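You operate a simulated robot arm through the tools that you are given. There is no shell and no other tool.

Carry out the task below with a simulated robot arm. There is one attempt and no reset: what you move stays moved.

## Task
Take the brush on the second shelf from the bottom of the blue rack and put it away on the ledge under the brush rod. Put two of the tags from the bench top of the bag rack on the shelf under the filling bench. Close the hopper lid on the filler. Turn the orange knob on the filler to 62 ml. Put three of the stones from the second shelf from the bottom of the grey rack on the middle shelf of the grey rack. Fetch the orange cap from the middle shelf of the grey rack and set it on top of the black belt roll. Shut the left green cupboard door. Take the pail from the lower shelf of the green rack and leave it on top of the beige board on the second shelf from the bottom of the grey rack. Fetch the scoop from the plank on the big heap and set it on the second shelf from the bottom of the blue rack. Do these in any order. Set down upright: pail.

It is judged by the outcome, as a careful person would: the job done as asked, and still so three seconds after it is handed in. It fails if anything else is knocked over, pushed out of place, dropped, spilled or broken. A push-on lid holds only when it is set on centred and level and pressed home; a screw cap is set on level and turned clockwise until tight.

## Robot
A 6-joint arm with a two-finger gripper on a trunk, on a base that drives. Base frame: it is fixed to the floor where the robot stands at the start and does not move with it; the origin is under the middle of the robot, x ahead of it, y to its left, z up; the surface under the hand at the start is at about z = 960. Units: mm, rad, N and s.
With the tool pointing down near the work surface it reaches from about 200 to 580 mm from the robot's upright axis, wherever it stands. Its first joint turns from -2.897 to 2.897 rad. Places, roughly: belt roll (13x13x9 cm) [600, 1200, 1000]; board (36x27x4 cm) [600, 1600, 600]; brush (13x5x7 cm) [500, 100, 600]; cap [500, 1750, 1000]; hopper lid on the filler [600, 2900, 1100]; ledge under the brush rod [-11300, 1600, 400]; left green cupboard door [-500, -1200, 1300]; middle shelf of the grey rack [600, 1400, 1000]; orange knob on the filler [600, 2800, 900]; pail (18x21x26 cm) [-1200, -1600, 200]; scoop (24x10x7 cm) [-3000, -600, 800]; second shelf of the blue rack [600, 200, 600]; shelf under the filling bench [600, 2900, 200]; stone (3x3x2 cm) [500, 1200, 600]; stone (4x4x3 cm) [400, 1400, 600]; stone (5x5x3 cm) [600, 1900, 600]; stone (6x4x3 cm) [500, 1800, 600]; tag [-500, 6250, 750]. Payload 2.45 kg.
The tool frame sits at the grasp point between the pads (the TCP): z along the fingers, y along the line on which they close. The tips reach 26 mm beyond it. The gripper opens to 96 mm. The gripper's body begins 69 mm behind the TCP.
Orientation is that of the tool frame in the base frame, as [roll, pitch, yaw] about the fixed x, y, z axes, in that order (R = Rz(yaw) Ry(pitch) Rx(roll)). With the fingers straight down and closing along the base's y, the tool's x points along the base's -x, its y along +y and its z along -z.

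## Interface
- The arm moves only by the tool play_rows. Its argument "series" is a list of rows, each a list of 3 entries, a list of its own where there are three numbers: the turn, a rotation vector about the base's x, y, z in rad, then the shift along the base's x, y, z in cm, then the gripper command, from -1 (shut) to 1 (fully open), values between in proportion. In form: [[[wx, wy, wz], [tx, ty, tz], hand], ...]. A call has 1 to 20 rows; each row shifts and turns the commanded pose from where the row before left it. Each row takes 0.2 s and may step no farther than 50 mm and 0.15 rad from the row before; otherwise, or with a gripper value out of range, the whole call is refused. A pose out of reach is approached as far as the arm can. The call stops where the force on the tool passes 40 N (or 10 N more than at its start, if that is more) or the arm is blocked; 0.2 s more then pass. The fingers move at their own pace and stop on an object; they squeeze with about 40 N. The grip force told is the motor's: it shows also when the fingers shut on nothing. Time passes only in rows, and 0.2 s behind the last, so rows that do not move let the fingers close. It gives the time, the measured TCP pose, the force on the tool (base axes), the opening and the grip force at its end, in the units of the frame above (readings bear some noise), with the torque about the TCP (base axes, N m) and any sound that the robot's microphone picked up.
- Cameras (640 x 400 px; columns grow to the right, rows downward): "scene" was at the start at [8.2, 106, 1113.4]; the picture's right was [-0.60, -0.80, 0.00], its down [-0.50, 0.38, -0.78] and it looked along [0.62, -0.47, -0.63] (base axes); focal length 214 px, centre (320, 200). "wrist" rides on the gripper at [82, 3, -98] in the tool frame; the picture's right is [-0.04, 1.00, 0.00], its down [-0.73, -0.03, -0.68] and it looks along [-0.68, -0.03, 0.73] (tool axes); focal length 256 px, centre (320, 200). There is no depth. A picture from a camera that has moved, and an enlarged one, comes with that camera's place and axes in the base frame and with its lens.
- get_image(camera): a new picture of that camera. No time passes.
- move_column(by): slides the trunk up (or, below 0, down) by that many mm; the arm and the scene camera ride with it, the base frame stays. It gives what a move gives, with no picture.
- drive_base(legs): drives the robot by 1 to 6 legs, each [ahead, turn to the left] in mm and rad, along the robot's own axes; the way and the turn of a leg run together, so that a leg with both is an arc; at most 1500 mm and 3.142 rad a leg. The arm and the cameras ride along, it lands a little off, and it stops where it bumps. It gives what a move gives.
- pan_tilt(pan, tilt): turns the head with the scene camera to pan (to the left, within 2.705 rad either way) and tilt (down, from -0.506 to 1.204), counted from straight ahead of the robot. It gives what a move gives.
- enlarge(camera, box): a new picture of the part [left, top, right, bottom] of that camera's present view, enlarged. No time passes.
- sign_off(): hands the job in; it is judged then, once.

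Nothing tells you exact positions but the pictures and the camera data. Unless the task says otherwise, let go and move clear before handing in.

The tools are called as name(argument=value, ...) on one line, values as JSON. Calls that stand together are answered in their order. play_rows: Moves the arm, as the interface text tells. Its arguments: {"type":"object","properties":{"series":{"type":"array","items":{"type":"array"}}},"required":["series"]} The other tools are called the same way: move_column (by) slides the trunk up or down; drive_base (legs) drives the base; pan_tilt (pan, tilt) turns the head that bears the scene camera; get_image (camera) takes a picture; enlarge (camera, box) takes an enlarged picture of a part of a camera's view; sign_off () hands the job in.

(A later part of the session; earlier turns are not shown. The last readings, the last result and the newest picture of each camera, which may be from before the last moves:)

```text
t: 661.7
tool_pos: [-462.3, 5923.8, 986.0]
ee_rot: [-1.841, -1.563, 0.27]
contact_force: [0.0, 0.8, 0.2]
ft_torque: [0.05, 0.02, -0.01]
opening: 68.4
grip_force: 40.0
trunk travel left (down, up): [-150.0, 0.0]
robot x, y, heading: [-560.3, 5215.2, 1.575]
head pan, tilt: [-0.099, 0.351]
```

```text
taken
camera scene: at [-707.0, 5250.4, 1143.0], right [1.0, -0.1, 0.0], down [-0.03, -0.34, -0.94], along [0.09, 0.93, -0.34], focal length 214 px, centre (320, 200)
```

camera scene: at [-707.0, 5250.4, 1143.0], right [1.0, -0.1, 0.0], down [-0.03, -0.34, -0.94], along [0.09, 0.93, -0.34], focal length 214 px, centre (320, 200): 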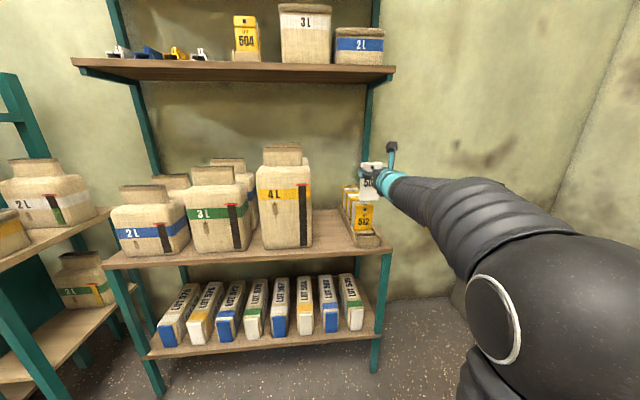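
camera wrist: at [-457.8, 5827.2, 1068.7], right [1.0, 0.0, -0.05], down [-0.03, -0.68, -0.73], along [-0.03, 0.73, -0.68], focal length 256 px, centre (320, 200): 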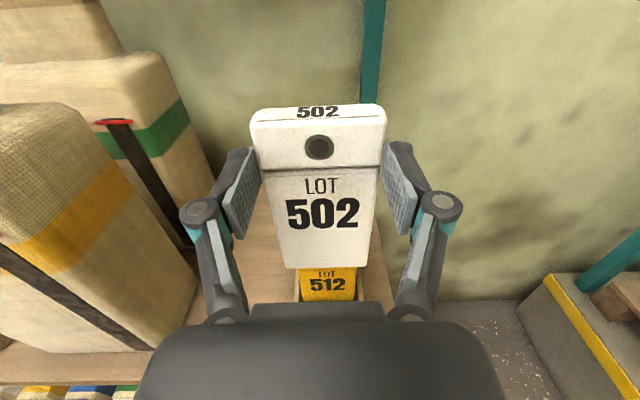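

Tag 502 is in hand, others undisturbed. Driving back to the filling bench via the corridor.

drive_base(legs=[[-500, 0], [0, -2.6], [834, 0], [0, -0.541], [500, 0], [0, -0.743]])

drive_base(legs=[[842, 0], [0, 2.31]])

pan_tilt(pan=0.0, tilt=0.45)

get_image(camera="scene")

```text
t: 664.3
tool_pos: [-460.3, 5491.9, 985.8]
ee_rot: [-1.87, -1.564, 0.299]
contact_force: [-0.3, 0.7, -1.3]
ft_torque: [-0.01, 0.02, 0.0]
opening: 68.4
grip_force: 40.1
trunk travel left (down, up): [-150.0, 0.0]
robot x, y, heading: [-558.7, 4784.8, 1.569]
head pan, tilt: [-0.099, 0.351]
stopped in leg 1: the robot was blocked; the commanded pose is now the measured one
```

```text
t: 668.4
tool_pos: [-473.8, 6289.7, 986.1]
ee_rot: [-2.037, -1.565, 0.475]
contact_force: [-4.0, -22.0, -2.6]
ft_torque: [0.17, 0.02, -0.66]
opening: 68.5
grip_force: 39.7
trunk travel left (down, up): [-150.0, 0.0]
robot x, y, heading: [-564.4, 5585.9, 1.586]
head pan, tilt: [-0.099, 0.351]
stopped in leg 1: the force on the tool passed its limit at 83 N (the readings are from after the stop); the commanded pose is now the measured one
```

```text
t: 669.0
tool_pos: [-472.7, 6290.1, 986.4]
ee_rot: [-1.957, -1.564, 0.395]
contact_force: [-3.9, -29.0, -1.2]
ft_torque: [0.27, -0.03, -0.85]
opening: 68.4
grip_force: 40.0
trunk travel left (down, up): [-150.0, 0.0]
robot x, y, heading: [-564.3, 5584.8, 1.579]
head pan, tilt: [0.0, 0.45]
```

```text
taken
camera scene: at [-721.2, 5613.4, 1133.9], right [1.0, 0.01, 0.0], down [0.0, -0.43, -0.9], along [-0.01, 0.9, -0.43], focal length 214 px, centre (320, 200)
```

scene: 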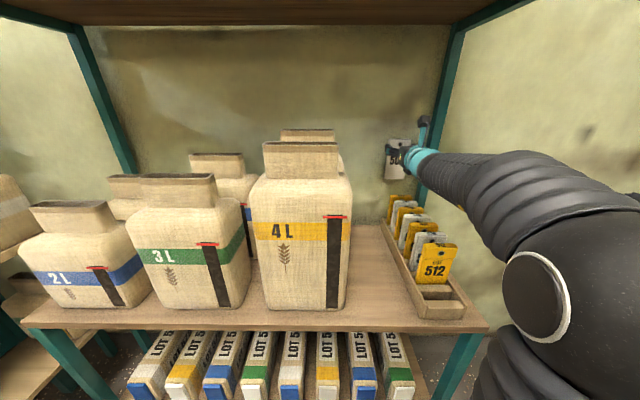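

Two mistakes: I hit something when backing (likely the trolley), and the follow-up drive then ran forward until the tag touched the wall. Still gripped and nothing fell. Backing off gently and checking everything.

drive_base(legs=[[-450, 0]])

get_image(camera="scene")

get_image(camera="wrist")

pan_tilt(pan=2.6, tilt=0.4)

get_image(camera="scene")

```text
t: 671.7
tool_pos: [-469.7, 5853.7, 983.4]
ee_rot: [-2.208, -1.564, 0.651]
contact_force: [-0.9, -0.1, -0.2]
ft_torque: [-0.06, -0.02, 0.03]
opening: 68.6
grip_force: 40.2
trunk travel left (down, up): [-150.0, 0.0]
robot x, y, heading: [-558.1, 5143.7, 1.585]
head pan, tilt: [0.0, 0.45]
```

```text
taken
camera scene: at [-715.5, 5176.6, 1133.9], right [1.0, 0.01, 0.0], down [0.01, -0.44, -0.9], along [-0.01, 0.9, -0.44], focal length 214 px, centre (320, 200)
```

scene: 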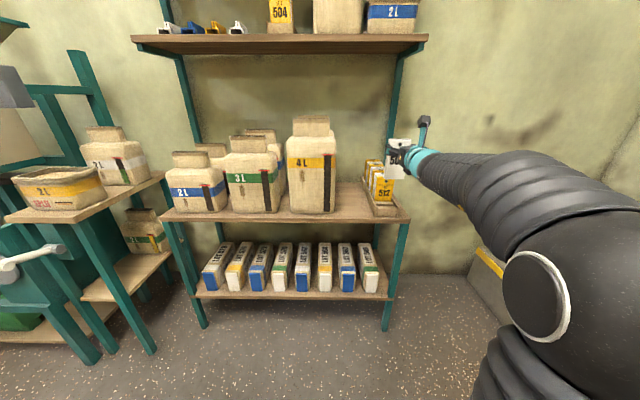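

```text
taken
camera wrist: at [-464.5, 5756.3, 1067.4], right [1.0, 0.01, -0.05], down [-0.03, -0.68, -0.73], along [-0.04, 0.73, -0.68], focal length 256 px, centre (320, 200)
```

wrist: 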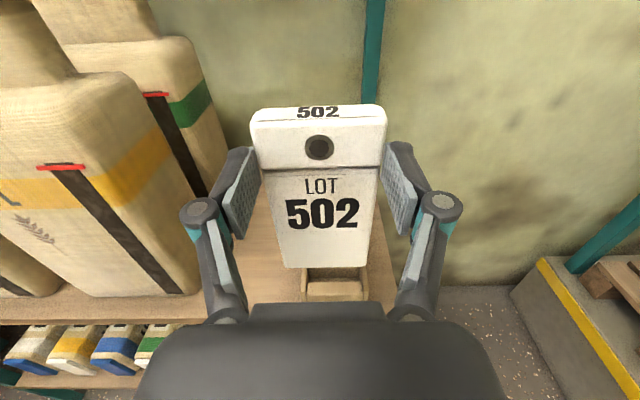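

```text
t: 674.0
tool_pos: [-469.7, 5853.7, 985.4]
ee_rot: [-2.207, -1.561, 0.65]
contact_force: [1.1, -0.1, 0.5]
ft_torque: [0.0, 0.02, 0.0]
opening: 0.0
grip_force: 29.0
trunk travel left (down, up): [-150.0, 0.0]
robot x, y, heading: [-558.3, 5148.2, 1.582]
head pan, tilt: [2.601, 0.4]
```

```text
taken
camera scene: at [-760.8, 5004.6, 1138.5], right [-0.86, 0.5, 0.0], down [0.2, 0.34, -0.92], along [-0.46, -0.8, -0.39], focal length 214 px, centre (320, 200)
```

scene: 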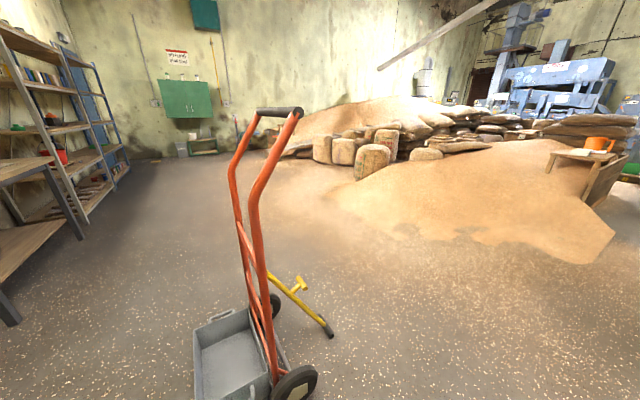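

The gripper just reads closed on nothing — the tag has slipped out. Let me see where it went.

get_image(camera="wrist")

pan_tilt(pan=0.0, tilt=0.6)

get_image(camera="scene")

```text
taken
camera wrist: at [-464.4, 5756.3, 1067.4], right [1.0, 0.01, -0.05], down [-0.03, -0.68, -0.73], along [-0.04, 0.73, -0.68], focal length 256 px, centre (320, 200)
```

wrist: 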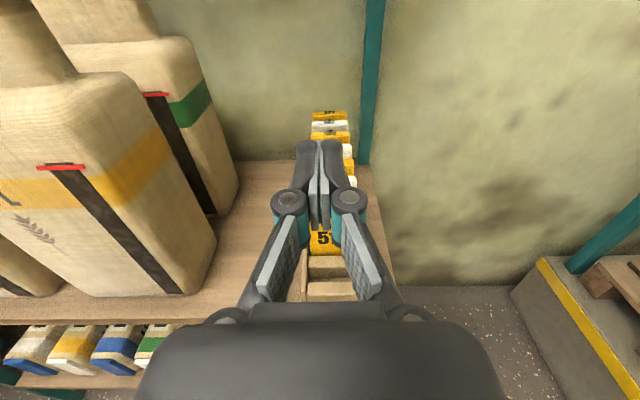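

```text
t: 676.4
tool_pos: [-470.2, 5853.8, 984.0]
ee_rot: [-2.209, -1.562, 0.651]
contact_force: [0.8, 0.4, 0.5]
ft_torque: [-0.01, -0.01, 0.06]
opening: 0.2
grip_force: 28.4
trunk travel left (down, up): [-150.0, 0.0]
robot x, y, heading: [-558.3, 5144.4, 1.586]
head pan, tilt: [0.0, 0.6]
```

```text
taken
camera scene: at [-715.5, 5173.0, 1120.3], right [1.0, 0.01, 0.0], down [0.01, -0.56, -0.83], along [-0.01, 0.82, -0.56], focal length 214 px, centre (320, 200)
```

scene: 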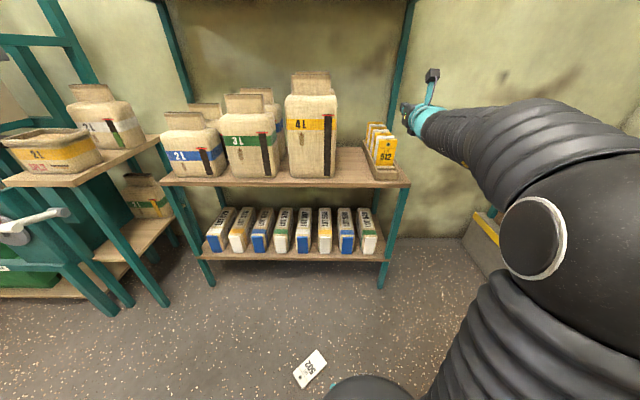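

The tag fell face-up on the floor in front-left of the robot (the wall contact must have loosened it); trolley looks unmoved. I'll back up a bit, and pick it up from the floor with a vertical grip.

drive_base(legs=[[-150, 0]])

pan_tilt(pan=0.0, tilt=0.9)

get_image(camera="scene")

enlarge(camera="scene", box=[240, 180, 400, 300])

```text
t: 677.7
tool_pos: [-467.0, 5704.4, 984.5]
ee_rot: [-2.207, -1.562, 0.647]
contact_force: [0.5, 0.1, 0.1]
ft_torque: [-0.05, 0.01, 0.05]
opening: 0.0
grip_force: 28.5
trunk travel left (down, up): [-150.0, 0.0]
robot x, y, heading: [-556.8, 5000.9, 1.589]
head pan, tilt: [0.0, 0.6]
```

```text
t: 678.5
tool_pos: [-467.0, 5704.7, 984.3]
ee_rot: [-2.212, -1.561, 0.656]
contact_force: [0.3, 0.3, 0.7]
ft_torque: [-0.02, 0.01, -0.02]
opening: 0.0
grip_force: 28.7
trunk travel left (down, up): [-150.0, 0.0]
robot x, y, heading: [-558.2, 4999.7, 1.585]
head pan, tilt: [0.0, 0.901]
```

```text
taken
camera scene: at [-713.2, 5011.0, 1095.6], right [1.0, 0.01, 0.0], down [0.01, -0.78, -0.62], along [-0.01, 0.62, -0.78], focal length 214 px, centre (320, 200)
```

scene: 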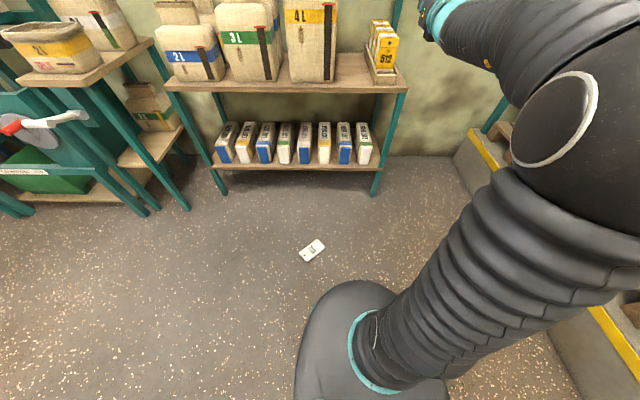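

```text
3.33 times, centred on (320, 240) of scene
camera zoom: at [-713.2, 5011.0, 1095.6], right [1.0, 0.01, 0.0], down [0.01, -0.78, -0.62], along [-0.01, 0.62, -0.78], focal length 715 px, centre (320, 67)
```

zoom: 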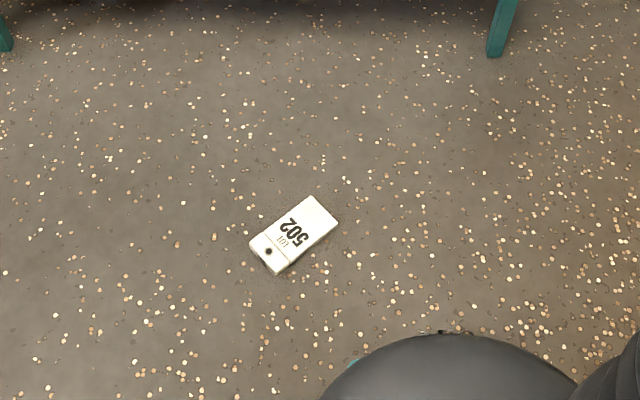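

move_column(by=-150)

play_rows(series=[[[-0.1428, 0, 0], [-1.0, -1.6, -1.5], -1], [[-0.1428, 0, 0], [-1.0, -1.6, -1.5], -1], [[-0.1428, 0, 0], [-1.0, -1.6, -1.5], -1], [[-0.1428, 0, 0], [-1.0, -1.6, -1.5], -1], [[-0.1428, 0, 0], [-1.0, -1.6, -1.5], -1], [[-0.1428, 0, 0], [-1.0, -1.6, -1.5], -1], [[-0.1428, 0, 0], [-1.0, -1.6, -1.5], -1], [[-0.1428, 0, 0], [-1.0, -1.6, -1.5], -1], [[-0.1428, 0, 0], [-1.0, -1.6, -1.5], -1], [[-0.1428, 0, 0], [-1.0, -1.6, -1.5], -1], [[-0.1428, 0, 0], [-1.0, -1.6, -1.5], -1], [[0, 0, 0], [0, 0, 0], -1]])

```text
t: 680.3
tool_pos: [-467.6, 5704.3, 834.4]
ee_rot: [-2.206, -1.563, 0.648]
contact_force: [-0.8, 1.0, 0.3]
ft_torque: [-0.02, -0.01, 0.01]
opening: 0.0
grip_force: 28.9
trunk travel left (down, up): [0.0, 150.0]
robot x, y, heading: [-553.6, 4997.3, 1.582]
head pan, tilt: [0.0, 0.901]
```

```text
t: 682.9
tool_pos: [-499.7, 5520.2, 665.1]
ee_rot: [-3.124, 0.004, 1.575]
contact_force: [-0.1, -0.5, 0.3]
ft_torque: [0.0, 0.03, -0.01]
opening: 0.1
grip_force: 29.0
out of reach, approached as far as the arm can: row 7, 8, 9, 10, 11
trunk travel left (down, up): [0.0, 150.0]
robot x, y, heading: [-555.7, 4995.5, 1.583]
head pan, tilt: [0.0, 0.901]
```

play_rows(series=[[[0, 0, 0.1443], [0, 0, -2.0], 0.5], [[0, 0, 0.1443], [0, 0, -2.0], 0.5], [[0, 0, 0.1443], [-1.8, 0, -2.6], 0.8], [[0, 0, 0.1443], [-1.8, 0, -2.6], 1], [[0, 0, 0.1443], [-1.8, 0, -2.6], 1], [[0, 0, 0.1443], [-1.8, 0, -2.6], 1], [[0, 0, 0.1443], [-1.8, 0, -2.6], 1], [[0, 0, 0.1443], [-1.8, 0, -2.6], 1], [[0, 0, 0.1443], [-1.8, 0, -2.6], 1], [[0, 0, 0.1443], [-1.8, 0, -2.6], 1], [[0, 0, 0.1443], [-1.8, 0, -2.6], 1], [[0, 0, 0.1443], [-1.8, 0, -2.6], 1], [[0, 0, 0.1443], [-1.8, 0, -2.6], 1], [[0, 0, 0.1443], [-1.8, 0, -2.6], 1], [[0, 0, 0.1443], [-1.8, 0, -2.6], 1], [[0, 0, 0.1443], [-1.8, 0, -2.6], 1], [[0, 0, 0], [0, 0, 0], 1]])

get_image(camera="wrist")

get_image(camera="scene")

```text
t: 686.5
tool_pos: [-751.9, 5519.0, 258.7]
ee_rot: [-3.128, 0.004, -2.409]
contact_force: [-0.1, -0.7, 0.7]
ft_torque: [0.03, 0.02, 0.0]
opening: 96.1
grip_force: 0.2
trunk travel left (down, up): [0.0, 150.0]
robot x, y, heading: [-554.3, 4996.7, 1.586]
head pan, tilt: [0.0, 0.901]
```

```text
taken
camera wrist: at [-815.4, 5468.3, 358.5], right [-0.64, 0.77, -0.01], down [0.56, 0.47, 0.68], along [0.53, 0.43, -0.73], focal length 256 px, centre (320, 200)
```

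wrist: 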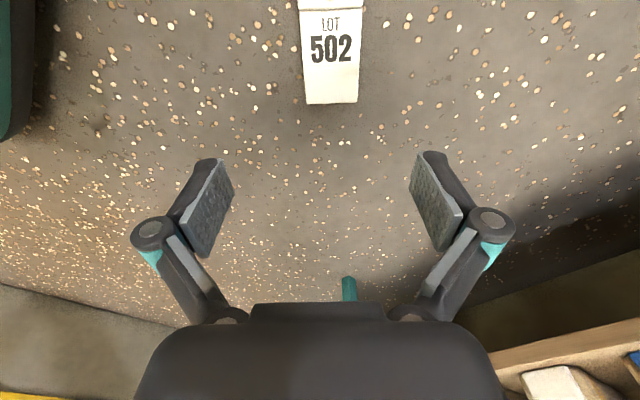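

```text
taken
camera scene: at [-713.3, 5010.9, 945.5], right [1.0, 0.01, 0.0], down [0.01, -0.78, -0.62], along [-0.01, 0.62, -0.78], focal length 214 px, centre (320, 200)
```

scene: 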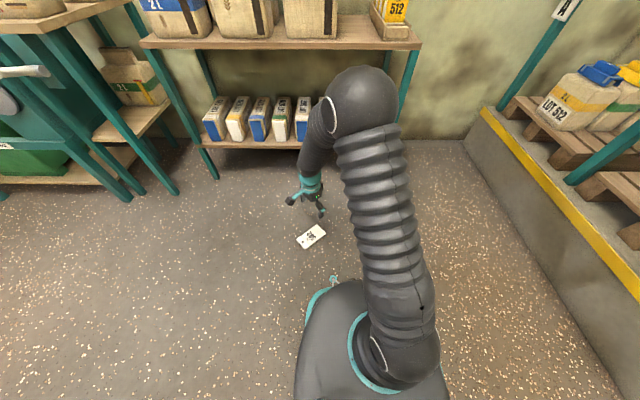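

play_rows(series=[[[0, 0, 0], [-0.6, 0.3, -4], 1], [[0, 0, 0], [-0.5, 0.2, -4], 1], [[0, 0, 0], [0, 0, -4], 1], [[0, 0, 0], [0, 0, -4], 1], [[0, 0, 0], [0, 0, -2], 1], [[0, 0, 0], [0, 0, 0], 1]])

get_image(camera="wrist")

enlarge(camera="scene", box=[260, 170, 380, 270])

```text
t: 687.9
tool_pos: [-763.3, 5525.1, 81.3]
ee_rot: [-3.128, 0.006, -2.412]
contact_force: [0.0, -0.2, 0.4]
ft_torque: [0.01, 0.03, 0.0]
opening: 95.8
grip_force: 0.1
trunk travel left (down, up): [0.0, 150.0]
robot x, y, heading: [-556.4, 4997.7, 1.586]
head pan, tilt: [0.0, 0.901]
```

```text
taken
camera wrist: at [-827.5, 5474.2, 180.2], right [-0.64, 0.77, -0.01], down [0.56, 0.47, 0.68], along [0.53, 0.43, -0.73], focal length 256 px, centre (320, 200)
```

wrist: 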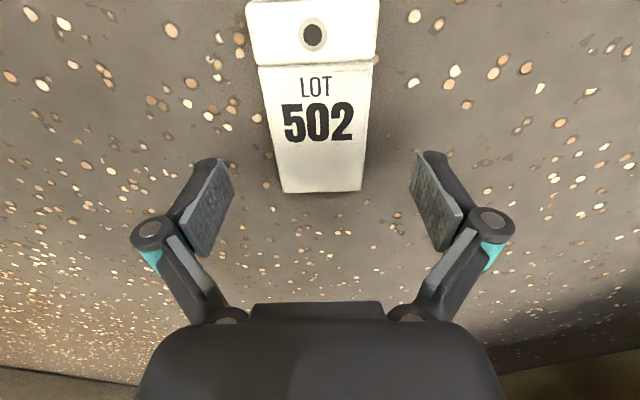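

```text
4.00 times, centred on (320, 220) of scene
camera zoom: at [-713.4, 5010.9, 945.5], right [1.0, 0.01, 0.0], down [0.01, -0.78, -0.62], along [-0.01, 0.62, -0.78], focal length 858 px, centre (320, 120)
```

zoom: 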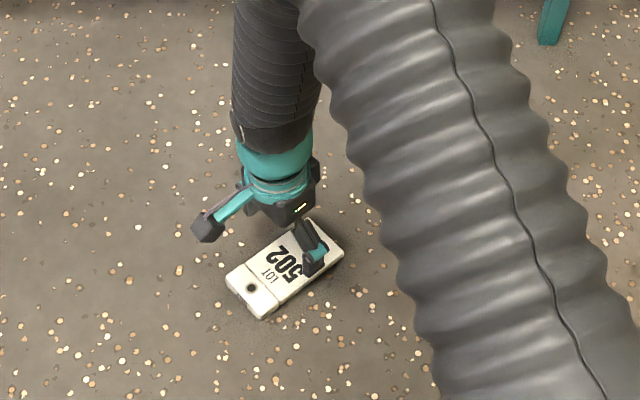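

play_rows(series=[[[0, 0, 0], [-0.2, -0.4, -2], 1], [[0, 0, 0], [0, 0, -2], 1], [[0, 0, 0], [0, 0, -1], 1], [[0, 0, 0], [0, 0, 0], 1], [[0, 0, 0], [0, 0, 0], 0.6], [[0, 0, 0], [0, 0, 0], 0.4], [[0, 0, 0], [0, 0, 0], -1], [[0, 0, 0], [0, 0, 0], -1], [[0, 0, 0], [0, 0, 0], -1]])

get_image(camera="wrist")

```text
t: 689.9
tool_pos: [-767.4, 5521.9, 30.9]
ee_rot: [-3.128, 0.005, -2.41]
contact_force: [0.4, -1.5, 2.9]
ft_torque: [-0.04, -0.12, -0.01]
opening: 68.9
grip_force: 40.2
trunk travel left (down, up): [0.0, 150.0]
robot x, y, heading: [-557.3, 4997.9, 1.585]
head pan, tilt: [0.0, 0.901]
```

```text
taken
camera wrist: at [-830.4, 5470.1, 129.5], right [-0.64, 0.77, -0.01], down [0.56, 0.47, 0.68], along [0.53, 0.43, -0.73], focal length 256 px, centre (320, 200)
```

wrist: 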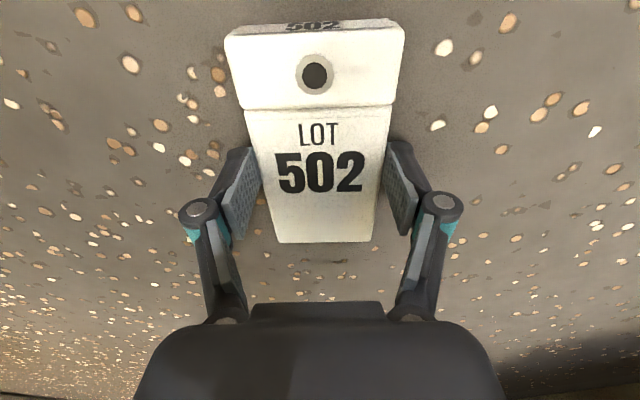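

Gripped. Lifting and checking it holds.

play_rows(series=[[[0, 0, 0], [0, 0, 1], -1], [[0, 0, 0], [0, 0, 3], -1], [[0, 0, 0], [0, 0, 4], -1], [[0, 0, 0], [0, 0, 4], -1], [[0, 0, 0], [0, 0, 4], -1], [[0, 0, 0], [0, 0, 4], -1], [[0, 0, 0], [0, 0, 4], -1], [[0, 0, 0], [0, 0, 4], -1], [[0, 0, 0], [0, 0, 0], -1], [[0, 0, 0], [0, 0, 0], -1]])

get_image(camera="wrist")

```text
t: 692.1
tool_pos: [-764.1, 5521.2, 309.2]
ee_rot: [-3.127, 0.005, -2.41]
contact_force: [0.2, -0.1, 0.0]
ft_torque: [-0.01, 0.01, 0.02]
opening: 68.9
grip_force: 39.6
trunk travel left (down, up): [0.0, 150.0]
robot x, y, heading: [-552.6, 5001.6, 1.578]
head pan, tilt: [0.0, 0.901]
```

```text
taken
camera wrist: at [-828.3, 5470.8, 406.9], right [-0.64, 0.77, -0.01], down [0.56, 0.47, 0.68], along [0.53, 0.43, -0.73], focal length 256 px, centre (320, 200)
```

wrist: 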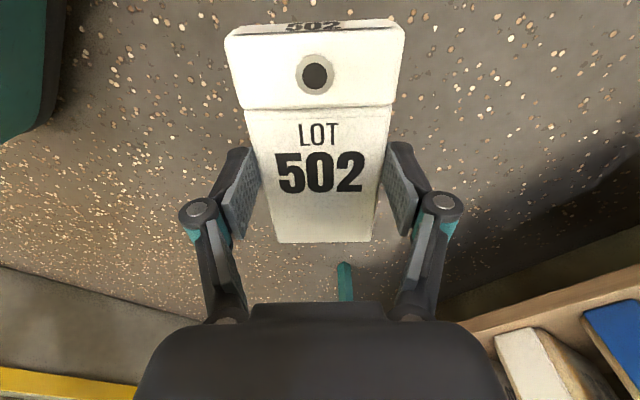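

play_rows(series=[[[0, 0, 0.119], [2.5, 0, 1], -1], [[0, 0, 0.119], [2.5, 0, 1], -1], [[0, 0, 0.119], [2.5, 0, 1], -1], [[0, 0, 0.119], [2.5, 0, 1], -1], [[0, 0, 0.119], [2.5, 0, 1], -1], [[0, 0, 0.119], [2.5, 0, 1], -1], [[0, 0, 0.119], [2.5, 0, 0], -1], [[0, 0, 0], [0, 0, 0], -1]])

pan_tilt(pan=-1.3, tilt=0.4)

get_image(camera="scene")

```text
t: 693.9
tool_pos: [-590.9, 5521.9, 368.8]
ee_rot: [-3.128, 0.006, -1.576]
contact_force: [-0.5, -0.2, 0.3]
ft_torque: [0.01, -0.01, 0.0]
opening: 69.0
grip_force: 40.3
trunk travel left (down, up): [0.0, 150.0]
robot x, y, heading: [-558.9, 4998.4, 1.586]
head pan, tilt: [0.0, 0.901]
```

```text
t: 695.4
tool_pos: [-590.7, 5522.5, 369.0]
ee_rot: [-3.126, 0.007, -1.576]
contact_force: [-0.2, -0.2, 0.5]
ft_torque: [-0.01, -0.02, -0.02]
opening: 68.8
grip_force: 39.8
trunk travel left (down, up): [0.0, 150.0]
robot x, y, heading: [-554.2, 4999.6, 1.582]
head pan, tilt: [-1.3, 0.4]
```

```text
taken
camera scene: at [-623.3, 4961.5, 988.5], right [0.28, -0.96, 0.0], down [-0.37, -0.11, -0.92], along [0.88, 0.26, -0.39], focal length 214 px, centre (320, 200)
```

scene: 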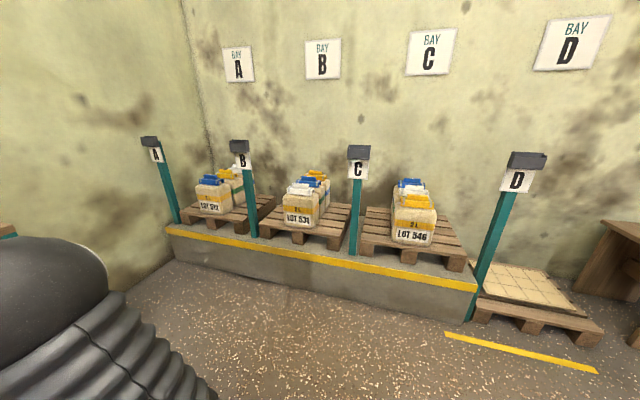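

Route: first east to the corridor's centre line, then south. Turning and driving in separate checked calls.

drive_base(legs=[[0, -2.165], [545, 0], [0, -0.988]])

```text
t: 703.0
tool_pos: [270.1, 4522.1, 365.6]
ee_rot: [-3.127, -0.029, 2.567]
contact_force: [-10.8, 6.3, 6.3]
ft_torque: [-0.93, -1.56, -0.08]
opening: 69.4
grip_force: 40.4
trunk travel left (down, up): [0.0, 150.0]
robot x, y, heading: [-182.3, 4768.4, -0.546]
head pan, tilt: [-1.3, 0.4]
stopped in leg 2: the force on the tool passed its limit at 185 N (the readings are from after the stop); the commanded pose is now the measured one
```

I forgot the arm's reach ahead and the tag bumped the bay platform/post. Backing off and inspecting.

drive_base(legs=[[-200, 0]])

get_image(camera="wrist")

pan_tilt(pan=0.2, tilt=0.4)

get_image(camera="scene")

```text
t: 704.6
tool_pos: [101.6, 4625.0, 365.2]
ee_rot: [-3.126, -0.026, 2.568]
contact_force: [-0.4, 0.2, -0.7]
ft_torque: [-0.04, 0.03, 0.02]
opening: 69.3
grip_force: 40.1
trunk travel left (down, up): [0.0, 150.0]
robot x, y, heading: [-349.3, 4874.5, -0.556]
head pan, tilt: [-1.3, 0.4]
```

```text
taken
camera wrist: at [37.0, 4672.7, 466.7], right [0.58, 0.82, -0.02], down [0.62, -0.42, 0.66], along [0.53, -0.39, -0.75], focal length 256 px, centre (320, 200)
```

wrist: 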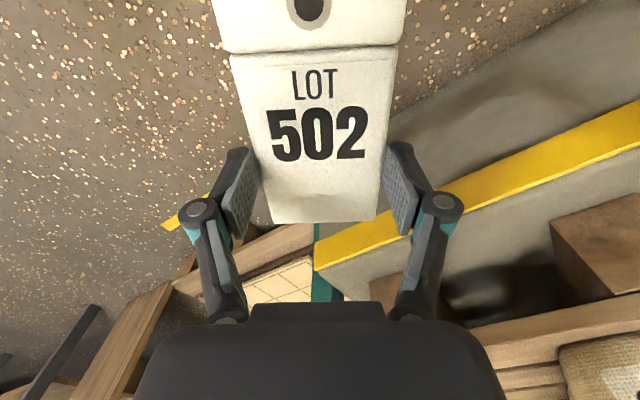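

```text
t: 706.2
tool_pos: [101.0, 4624.7, 365.9]
ee_rot: [-3.127, -0.026, 2.566]
contact_force: [-0.2, -0.3, -0.6]
ft_torque: [0.04, 0.0, -0.02]
opening: 69.3
grip_force: 39.9
trunk travel left (down, up): [0.0, 150.0]
robot x, y, heading: [-352.8, 4867.0, -0.553]
head pan, tilt: [0.201, 0.4]
```

```text
taken
camera scene: at [-232.5, 5004.4, 988.5], right [-0.35, -0.94, 0.0], down [-0.37, 0.13, -0.92], along [0.86, -0.32, -0.39], focal length 214 px, centre (320, 200)
```

scene: 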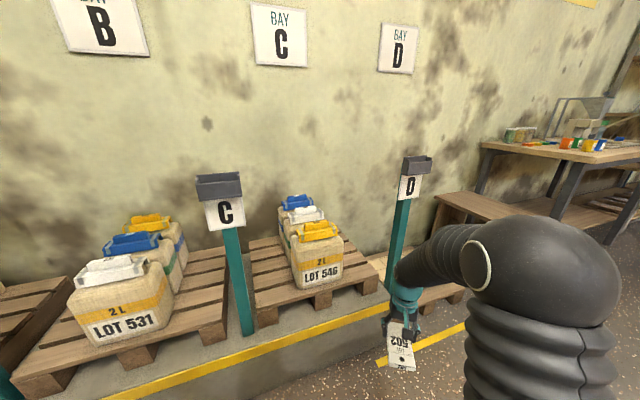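

drive_base(legs=[[0, -0.347], [260, 0], [0, -0.671]])

pan_tilt(pan=-0.3, tilt=0.5)

get_image(camera="scene")

```text
t: 711.0
tool_pos: [-156.2, 4151.5, 366.2]
ee_rot: [-3.127, -0.026, 1.557]
contact_force: [0.9, -0.5, -0.8]
ft_torque: [-0.03, 0.02, -0.01]
opening: 69.0
grip_force: 40.1
trunk travel left (down, up): [0.0, 150.0]
robot x, y, heading: [-188.5, 4668.3, -1.562]
head pan, tilt: [0.201, 0.4]
```

```text
t: 711.9
tool_pos: [-156.4, 4152.4, 365.5]
ee_rot: [-3.126, -0.026, 1.557]
contact_force: [-0.9, 0.7, 0.3]
ft_torque: [0.0, -0.02, 0.03]
opening: 69.2
grip_force: 40.1
trunk travel left (down, up): [0.0, 150.0]
robot x, y, heading: [-190.2, 4664.6, -1.562]
head pan, tilt: [-0.3, 0.499]
```

```text
taken
camera scene: at [-57.8, 4639.7, 979.4], right [-0.96, 0.29, 0.0], down [0.14, 0.46, -0.88], along [-0.25, -0.84, -0.48], focal length 214 px, centre (320, 200)
```

scene: 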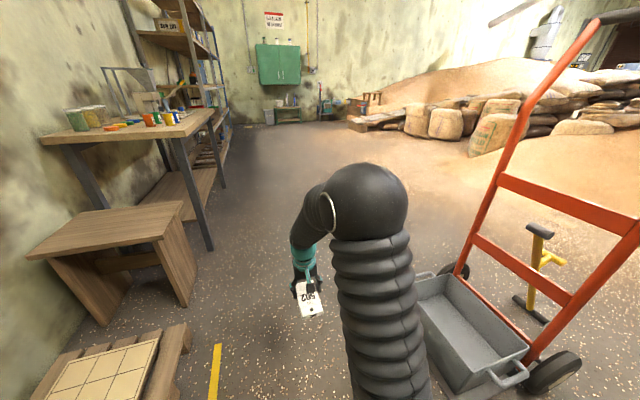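

drive_base(legs=[[900, 0], [0, -0.41], [943, 0], [0, 1.975]])

pan_tilt(pan=0.0, tilt=0.6)

get_image(camera="scene")

```text
t: 727.2
tool_pos: [-25.6, 2911.1, 365.0]
ee_rot: [-3.126, -0.025, -3.134]
contact_force: [-0.4, 0.3, 0.5]
ft_torque: [0.01, 0.0, -0.04]
opening: 69.2
grip_force: 40.2
trunk travel left (down, up): [0.0, 150.0]
robot x, y, heading: [-535.2, 2869.7, 0.033]
head pan, tilt: [-0.3, 0.499]
```

```text
t: 728.0
tool_pos: [-25.3, 2911.6, 366.2]
ee_rot: [-3.125, -0.025, -3.134]
contact_force: [-0.2, 0.2, 0.1]
ft_torque: [0.0, 0.0, -0.01]
opening: 68.8
grip_force: 39.8
trunk travel left (down, up): [0.0, 150.0]
robot x, y, heading: [-538.9, 2867.4, 0.025]
head pan, tilt: [0.0, 0.6]
```

```text
taken
camera scene: at [-514.7, 3025.8, 970.3], right [0.03, -1.0, 0.0], down [-0.56, -0.02, -0.83], along [0.82, 0.02, -0.56], focal length 214 px, centre (320, 200)
```

scene: 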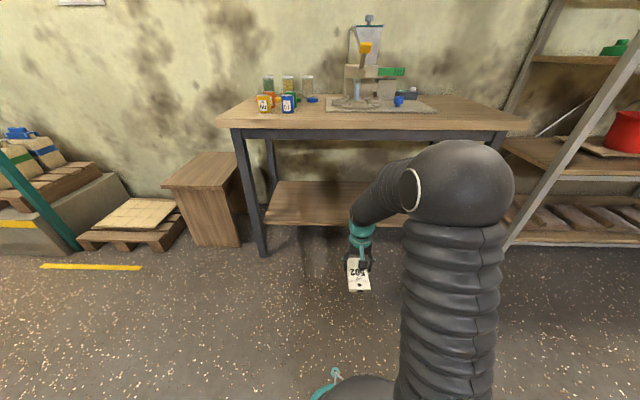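

enlarge(camera="scene", box=[220, 110, 400, 270])

play_rows(series=[[[0, 0, -0.1428], [0, 0, 0], -1], [[0, 0, -0.1428], [0, 0, 0], -1], [[0, 0, -0.1428], [0, 0, 0], -1], [[0, 0, -0.1428], [0, 0, 0], -1], [[0, 0, -0.1428], [0, 0, 0], -1], [[0, 0, -0.1428], [0, 0, 0], -1], [[0, 0, -0.1428], [0, 0, 0], -1], [[0, 0, -0.1428], [0, 0, 0], -1], [[0, 0, -0.1428], [0, 0, 0], -1], [[0, 0, -0.1428], [0, 0, 0], -1], [[0, 0, -0.1428], [0, 0, 0], -1], [[0, 0, 0], [0, 0, 0], -1]])

get_image(camera="wrist")

```text
2.50 times, centred on (310, 190) of scene
camera zoom: at [-514.7, 3025.8, 970.3], right [0.03, -1.0, 0.0], down [-0.56, -0.02, -0.83], along [0.82, 0.02, -0.56], focal length 536 px, centre (345, 225)
```

zoom: 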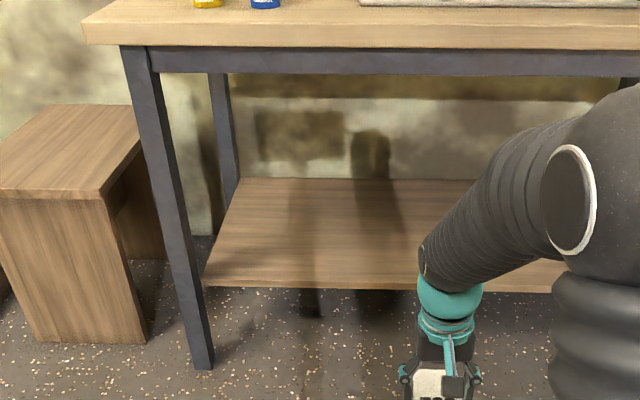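

```text
t: 730.6
tool_pos: [-25.7, 2910.8, 366.3]
ee_rot: [-3.127, -0.025, 1.578]
contact_force: [0.2, 0.1, 0.1]
ft_torque: [0.02, 0.0, 0.0]
opening: 69.0
grip_force: 39.7
trunk travel left (down, up): [0.0, 150.0]
robot x, y, heading: [-536.9, 2868.3, 0.034]
head pan, tilt: [0.0, 0.6]
```

```text
taken
camera wrist: at [-22.1, 2991.2, 466.5], right [1.0, -0.03, -0.02], down [-0.01, -0.75, 0.66], along [-0.03, -0.66, -0.75], focal length 256 px, centre (320, 200)
```

wrist: 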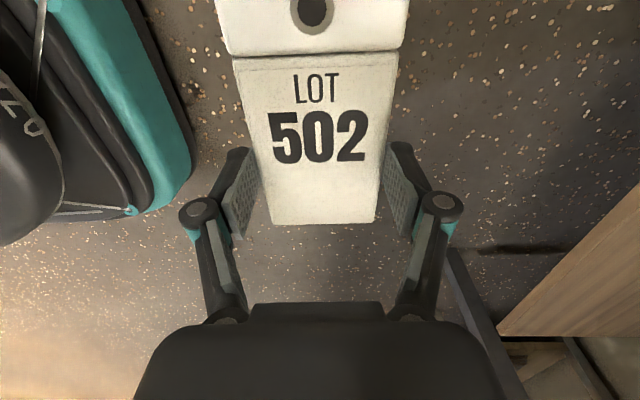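

play_rows(series=[[[0, 0, 0], [2.4, 0, -0.7], -1], [[0, 0, 0], [2.4, 0, -0.7], -1], [[0, 0, 0], [2.4, 0, -0.7], -1], [[0, 0, 0], [2.4, 0, -0.7], -1], [[0, 0, 0], [2.4, 0, -0.7], -1], [[0, 0, 0], [2.4, 0, -0.7], -1], [[0, 0, 0], [2.4, 0, -0.7], -1], [[0, 0, 0], [2.4, 0, -0.7], -1], [[0, 0, 0], [0, 0, 0], -1]])

get_image(camera="scene")

```text
t: 732.6
tool_pos: [167.1, 2912.1, 308.3]
ee_rot: [-3.127, -0.026, 1.58]
contact_force: [-0.8, -0.5, -0.8]
ft_torque: [0.02, 0.0, 0.03]
opening: 69.0
grip_force: 40.4
trunk travel left (down, up): [0.0, 150.0]
robot x, y, heading: [-535.7, 2868.1, 0.033]
head pan, tilt: [0.0, 0.6]
```

```text
taken
camera scene: at [-514.7, 3025.9, 970.3], right [0.03, -1.0, 0.0], down [-0.56, -0.02, -0.82], along [0.82, 0.03, -0.57], focal length 214 px, centre (320, 200)
```

scene: 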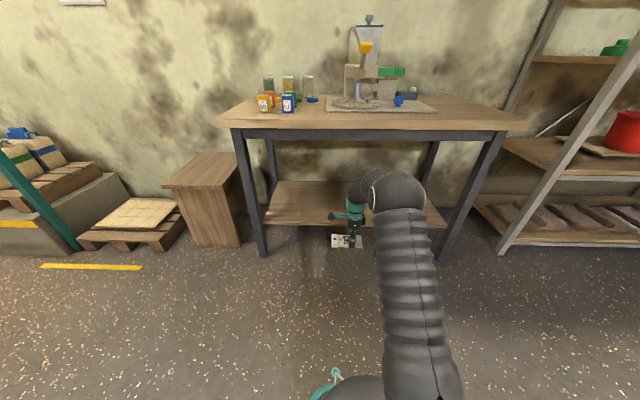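

play_rows(series=[[[0, 0, 0], [0, 0, -1.2], -1], [[0, 0, 0], [0, 0, 0], -1]])

drive_base(legs=[[150, -0.02]])

get_image(camera="scene")

get_image(camera="wrist")

```text
t: 733.2
tool_pos: [165.5, 2911.9, 297.4]
ee_rot: [-3.127, -0.026, 1.58]
contact_force: [-0.4, 0.1, -0.5]
ft_torque: [-0.02, -0.02, 0.0]
opening: 69.0
grip_force: 40.3
trunk travel left (down, up): [0.0, 150.0]
robot x, y, heading: [-535.4, 2864.7, 0.033]
head pan, tilt: [0.0, 0.6]
```

```text
t: 734.6
tool_pos: [317.1, 2902.4, 296.1]
ee_rot: [-3.125, -0.026, 1.563]
contact_force: [0.1, 0.4, -1.3]
ft_torque: [-0.01, 0.01, -0.01]
opening: 68.8
grip_force: 39.9
trunk travel left (down, up): [0.0, 150.0]
robot x, y, heading: [-390.0, 2868.0, 0.011]
head pan, tilt: [0.0, 0.6]
```

```text
taken
camera scene: at [-361.5, 3028.7, 970.3], right [0.01, -1.0, 0.0], down [-0.56, -0.01, -0.82], along [0.82, 0.01, -0.57], focal length 214 px, centre (320, 200)
```

scene: 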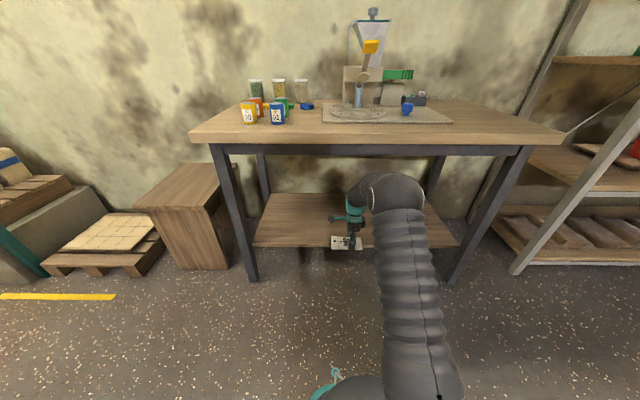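

```text
taken
camera wrist: at [322.5, 2981.9, 397.9], right [1.0, -0.05, -0.02], down [-0.03, -0.75, 0.66], along [-0.04, -0.66, -0.75], focal length 256 px, centre (320, 200)
```

wrist: 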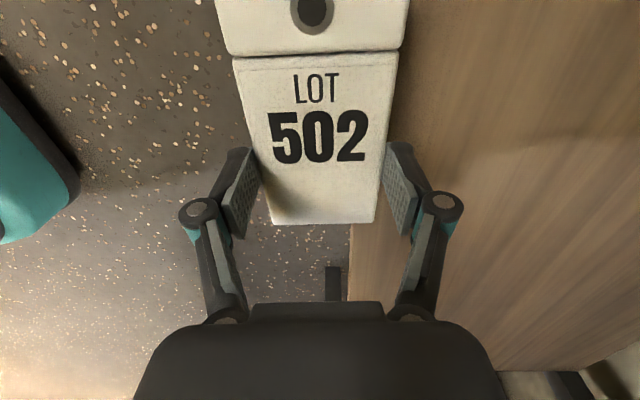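

drive_base(legs=[[120, -0.005]])

get_image(camera="wrist")

enlarge(camera="scene", box=[240, 130, 440, 270])

```text
t: 735.8
tool_pos: [438.7, 2900.7, 296.6]
ee_rot: [-3.127, -0.026, 1.557]
contact_force: [0.8, -1.0, 0.2]
ft_torque: [-0.01, 0.02, 0.01]
opening: 68.9
grip_force: 40.3
trunk travel left (down, up): [0.0, 150.0]
robot x, y, heading: [-270.5, 2870.8, 0.011]
head pan, tilt: [0.0, 0.6]
```

```text
taken
camera wrist: at [444.9, 2979.0, 397.9], right [1.0, -0.05, -0.02], down [-0.03, -0.75, 0.66], along [-0.05, -0.66, -0.75], focal length 256 px, centre (320, 200)
```

wrist: 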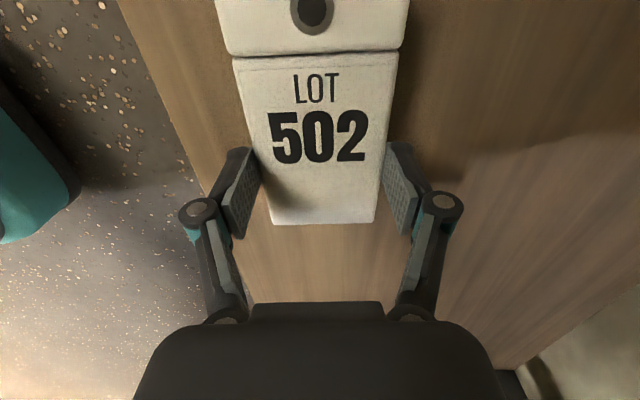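

```text
2.86 times, centred on (340, 200) of scene
camera zoom: at [-238.9, 3029.8, 970.3], right [0.01, -1.0, 0.0], down [-0.57, 0.0, -0.82], along [0.82, 0.01, -0.57], focal length 613 px, centre (263, 200)
```

zoom: 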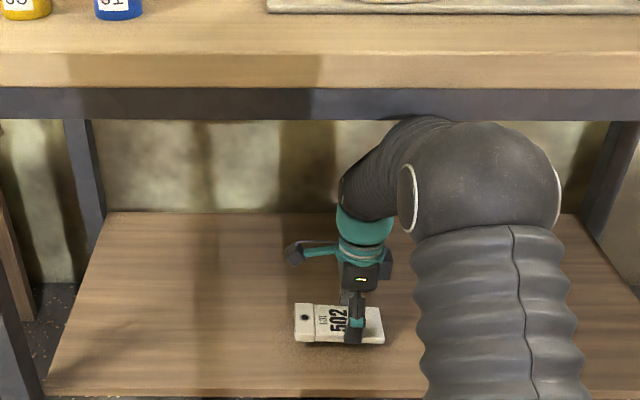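

play_rows(series=[[[0, 0, 0], [0, 0, -1], -1], [[0, 0, 0], [0, 0, -0.5], -1], [[0, 0, 0], [0, 0, 0], -1]])

play_rows(series=[[[0, 0, 0], [0, 0, -0.4], -1], [[0, 0, 0], [0, 0, -0.4], -1], [[0, 0, 0], [0, 0, 0], -1]])

```text
t: 736.6
tool_pos: [438.9, 2899.2, 281.1]
ee_rot: [-3.125, -0.027, 1.556]
contact_force: [-1.0, -0.5, -0.6]
ft_torque: [0.01, 0.0, 0.0]
opening: 69.0
grip_force: 39.9
trunk travel left (down, up): [0.0, 150.0]
robot x, y, heading: [-264.7, 2872.9, 0.011]
head pan, tilt: [0.0, 0.6]
```

```text
t: 737.4
tool_pos: [439.0, 2899.0, 273.5]
ee_rot: [-3.125, -0.028, 1.556]
contact_force: [-0.1, -0.1, -0.2]
ft_torque: [-0.02, 0.01, 0.01]
opening: 69.1
grip_force: 40.2
trunk travel left (down, up): [0.0, 150.0]
robot x, y, heading: [-265.9, 2871.9, 0.012]
head pan, tilt: [0.0, 0.6]
```

play_rows(series=[[[0, 0, 0], [0, 0, -0.5], -1], [[0, 0, 0], [0, 0, -0.5], -1], [[0, 0, 0], [0, 0, 0], -1]])

play_rows(series=[[[0, 0, 0], [0, 0, -0.4], -1], [[0, 0, 0], [0, 0, -0.4], -1], [[0, 0, 0], [0, 0, 0], -1]])

enlarge(camera="scene", box=[300, 180, 400, 270])

```text
t: 738.2
tool_pos: [441.0, 2899.8, 266.6]
ee_rot: [-3.13, -0.028, 1.555]
contact_force: [3.2, -0.6, 24.8]
ft_torque: [0.0, -0.09, 0.0]
opening: 69.1
grip_force: 40.3
trunk travel left (down, up): [0.0, 150.0]
robot x, y, heading: [-266.5, 2873.8, 0.003]
head pan, tilt: [0.0, 0.6]
```

```text
t: 738.8
tool_pos: [440.3, 2899.3, 262.0]
ee_rot: [-3.136, -0.025, 1.558]
contact_force: [-7.9, 0.7, 20.0]
ft_torque: [-0.07, -0.07, -0.02]
opening: 69.1
grip_force: 40.5
trunk travel left (down, up): [0.0, 150.0]
robot x, y, heading: [-265.3, 2873.5, 0.008]
head pan, tilt: [0.0, 0.6]
stopped in row 2: the force on the tool passed its limit at 44 N (the readings are from after the stop); the commanded pose is now the measured one
```

```text
4.44 times, centred on (350, 225) of scene
camera zoom: at [-239.9, 3029.8, 970.2], right [0.01, -1.0, 0.0], down [-0.56, 0.0, -0.83], along [0.83, 0.01, -0.56], focal length 953 px, centre (187, 89)
```

zoom: 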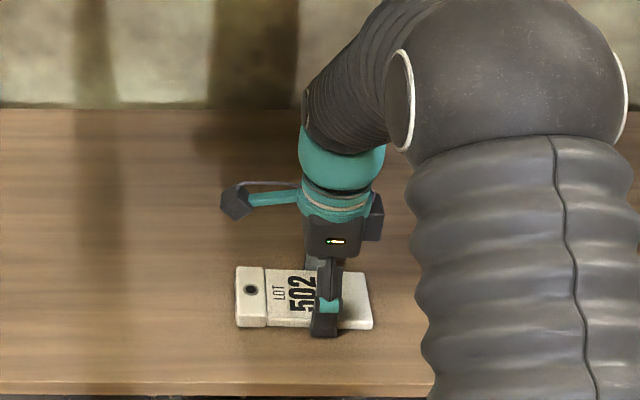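

Contact. Releasing and lifting straight up a little, then backing out.

play_rows(series=[[[0, 0, 0], [0, 0, 0.3], -1], [[0, 0, 0], [0, 0, 0], 0.6], [[0, 0, 0], [0, 0, 0], 1], [[0, 0, 0], [0, 0, 0], 1], [[0, 0, 0], [0, 0, 2], 1], [[0, 0, 0], [0, 0, 2], 1], [[0, 0, 0], [0, 0, 0], 1]])

get_image(camera="wrist")

```text
t: 740.4
tool_pos: [440.6, 2898.6, 302.8]
ee_rot: [-3.131, -0.028, 1.557]
contact_force: [-0.5, 0.0, -0.4]
ft_torque: [0.03, 0.02, 0.0]
opening: 96.1
grip_force: 0.0
trunk travel left (down, up): [0.0, 150.0]
robot x, y, heading: [-267.8, 2871.1, 0.012]
head pan, tilt: [0.0, 0.6]
```

```text
taken
camera wrist: at [446.6, 2978.9, 403.2], right [1.0, -0.05, -0.01], down [-0.03, -0.75, 0.66], along [-0.04, -0.66, -0.75], focal length 256 px, centre (320, 200)
```

wrist: 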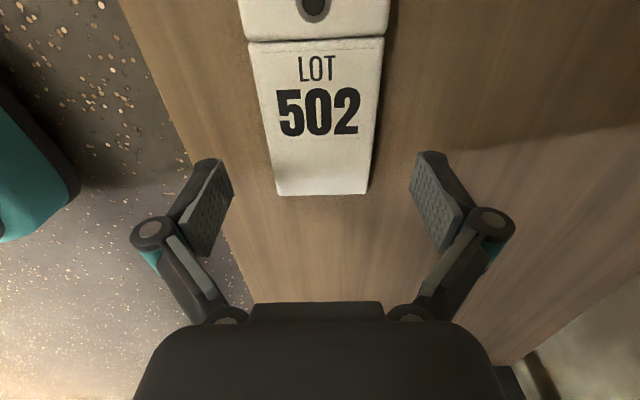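

Tag 502 rests on the shelf. Backing out, then returning for the second tag.

play_rows(series=[[[0, 0, 0], [0, 0, 0.8], 1], [[0, 0, 0], [0, 0, 0], 1]])

drive_base(legs=[[-330, 0]])

get_image(camera="scene")

```text
t: 741.0
tool_pos: [440.0, 2900.0, 311.0]
ee_rot: [-3.13, -0.027, 1.556]
contact_force: [0.0, 0.1, 0.7]
ft_torque: [-0.01, 0.01, 0.02]
opening: 96.3
grip_force: 0.1
trunk travel left (down, up): [0.0, 150.0]
robot x, y, heading: [-269.0, 2873.1, 0.005]
head pan, tilt: [0.0, 0.6]
```

```text
t: 743.2
tool_pos: [106.6, 2896.6, 310.0]
ee_rot: [-3.131, -0.025, 1.555]
contact_force: [-0.7, -0.9, 0.6]
ft_torque: [0.04, 0.03, -0.02]
opening: 96.0
grip_force: 0.0
trunk travel left (down, up): [0.0, 150.0]
robot x, y, heading: [-600.9, 2869.4, 0.002]
head pan, tilt: [0.0, 0.6]
```

```text
taken
camera scene: at [-572.3, 3027.7, 970.3], right [0.01, -1.0, 0.0], down [-0.57, 0.0, -0.82], along [0.82, 0.0, -0.57], focal length 214 px, centre (320, 200)
```

scene: 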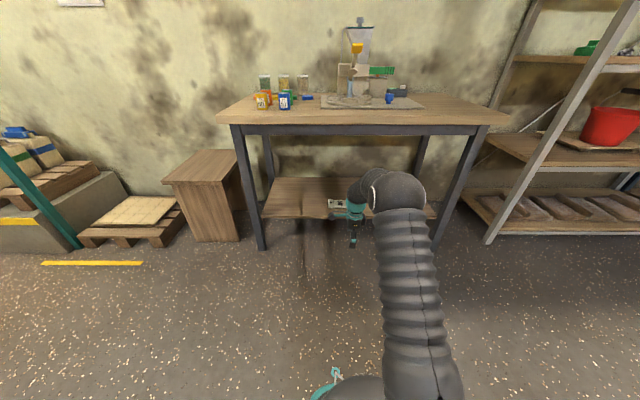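

play_rows(series=[[[0, 0, 0.143], [-1.3, -0.8, 2], 0.5], [[0, 0, 0.143], [-1.3, -0.8, 2], 0.5], [[0, 0, 0.143], [-1.3, -0.8, 2], 0.5], [[0, 0, 0.143], [-1.3, -0.8, 2], 0.5], [[0, 0, 0.143], [-1.3, -0.8, 2], 0.5], [[0, 0, 0.143], [-1.3, -0.8, 2], 0.5], [[0, 0, 0.143], [-1.3, -0.8, 2], 0.5], [[0, 0, 0.143], [-1.3, -0.8, 2], 0.5], [[0, 0, 0.143], [-1.3, -0.8, 2], 0.5], [[0, 0, 0.143], [-1.3, -0.8, 2], 0.5], [[0, 0, 0.143], [-1.3, -0.8, 2], 0.5], [[0, 0, 0], [0, 0, 0], 0.5]])

move_column(by=150)

play_rows(series=[[[0, -0.143, 0], [0.8, 0, 1.6], 0.5], [[0, -0.143, 0], [0.8, 0, 1.6], 0.5], [[0, -0.143, 0], [0.8, 0, 1.6], 0.5], [[0, -0.143, 0], [0.8, 0, 1.6], 0.5], [[0, -0.143, 0], [0.8, 0, 1.6], 0.5], [[0, -0.143, 0], [0.8, 0, 1.6], 0.5], [[0, -0.143, 0], [0.8, 0, 1.6], 0.5], [[0, -0.143, 0], [0.8, 0, 1.6], 0.5], [[0, -0.143, 0], [0.8, 0, 1.6], 0.5], [[0, -0.143, 0], [0.8, 0, 1.6], 0.5], [[0, -0.143, 0], [0.8, 0, 1.6], 0.5], [[0, 0, 0], [0, 0, 0], 0.5]])

```text
t: 745.8
tool_pos: [-33.8, 2808.0, 529.6]
ee_rot: [-3.132, -0.024, 3.128]
contact_force: [-0.4, 0.0, -0.4]
ft_torque: [-0.02, 0.0, 0.01]
opening: 72.2
grip_force: 0.1
trunk travel left (down, up): [0.0, 150.0]
robot x, y, heading: [-600.2, 2873.2, 0.006]
head pan, tilt: [0.0, 0.6]
```

```text
t: 747.6
tool_pos: [-34.5, 2808.0, 679.1]
ee_rot: [-3.131, -0.026, 3.128]
contact_force: [-0.9, -0.4, 0.7]
ft_torque: [-0.04, 0.01, -0.02]
opening: 72.1
grip_force: 0.1
trunk travel left (down, up): [-150.0, 0.0]
robot x, y, heading: [-602.4, 2868.2, 0.005]
head pan, tilt: [0.0, 0.6]
```

```text
t: 750.2
tool_pos: [50.5, 2811.4, 848.8]
ee_rot: [2.963, 1.482, 2.972]
contact_force: [0.4, 0.1, -0.1]
ft_torque: [-0.03, 0.01, 0.0]
opening: 71.9
grip_force: 0.0
out of reach, approached as far as the arm can: row 9
trunk travel left (down, up): [-150.0, 0.0]
robot x, y, heading: [-599.1, 2870.9, 0.005]
head pan, tilt: [0.0, 0.6]
```

drive_base(legs=[[0, 0.995], [859, 0], [0, 0.571]])

drive_base(legs=[[1100, 0]])

```text
t: 758.9
tool_pos: [-76.8, 4245.1, 847.9]
ee_rot: [2.96, 1.481, -1.75]
contact_force: [0.3, 0.5, -0.5]
ft_torque: [0.0, -0.02, -0.01]
opening: 72.0
grip_force: 0.1
trunk travel left (down, up): [-150.0, 0.0]
robot x, y, heading: [-139.2, 3596.3, 1.568]
head pan, tilt: [0.0, 0.6]
```

```text
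t: 764.5
tool_pos: [-76.0, 5354.7, 848.5]
ee_rot: [2.961, 1.482, -1.747]
contact_force: [0.5, 0.4, -0.7]
ft_torque: [0.02, -0.01, -0.01]
opening: 72.1
grip_force: 0.1
trunk travel left (down, up): [-150.0, 0.0]
robot x, y, heading: [-137.5, 4704.6, 1.574]
head pan, tilt: [0.0, 0.6]
```

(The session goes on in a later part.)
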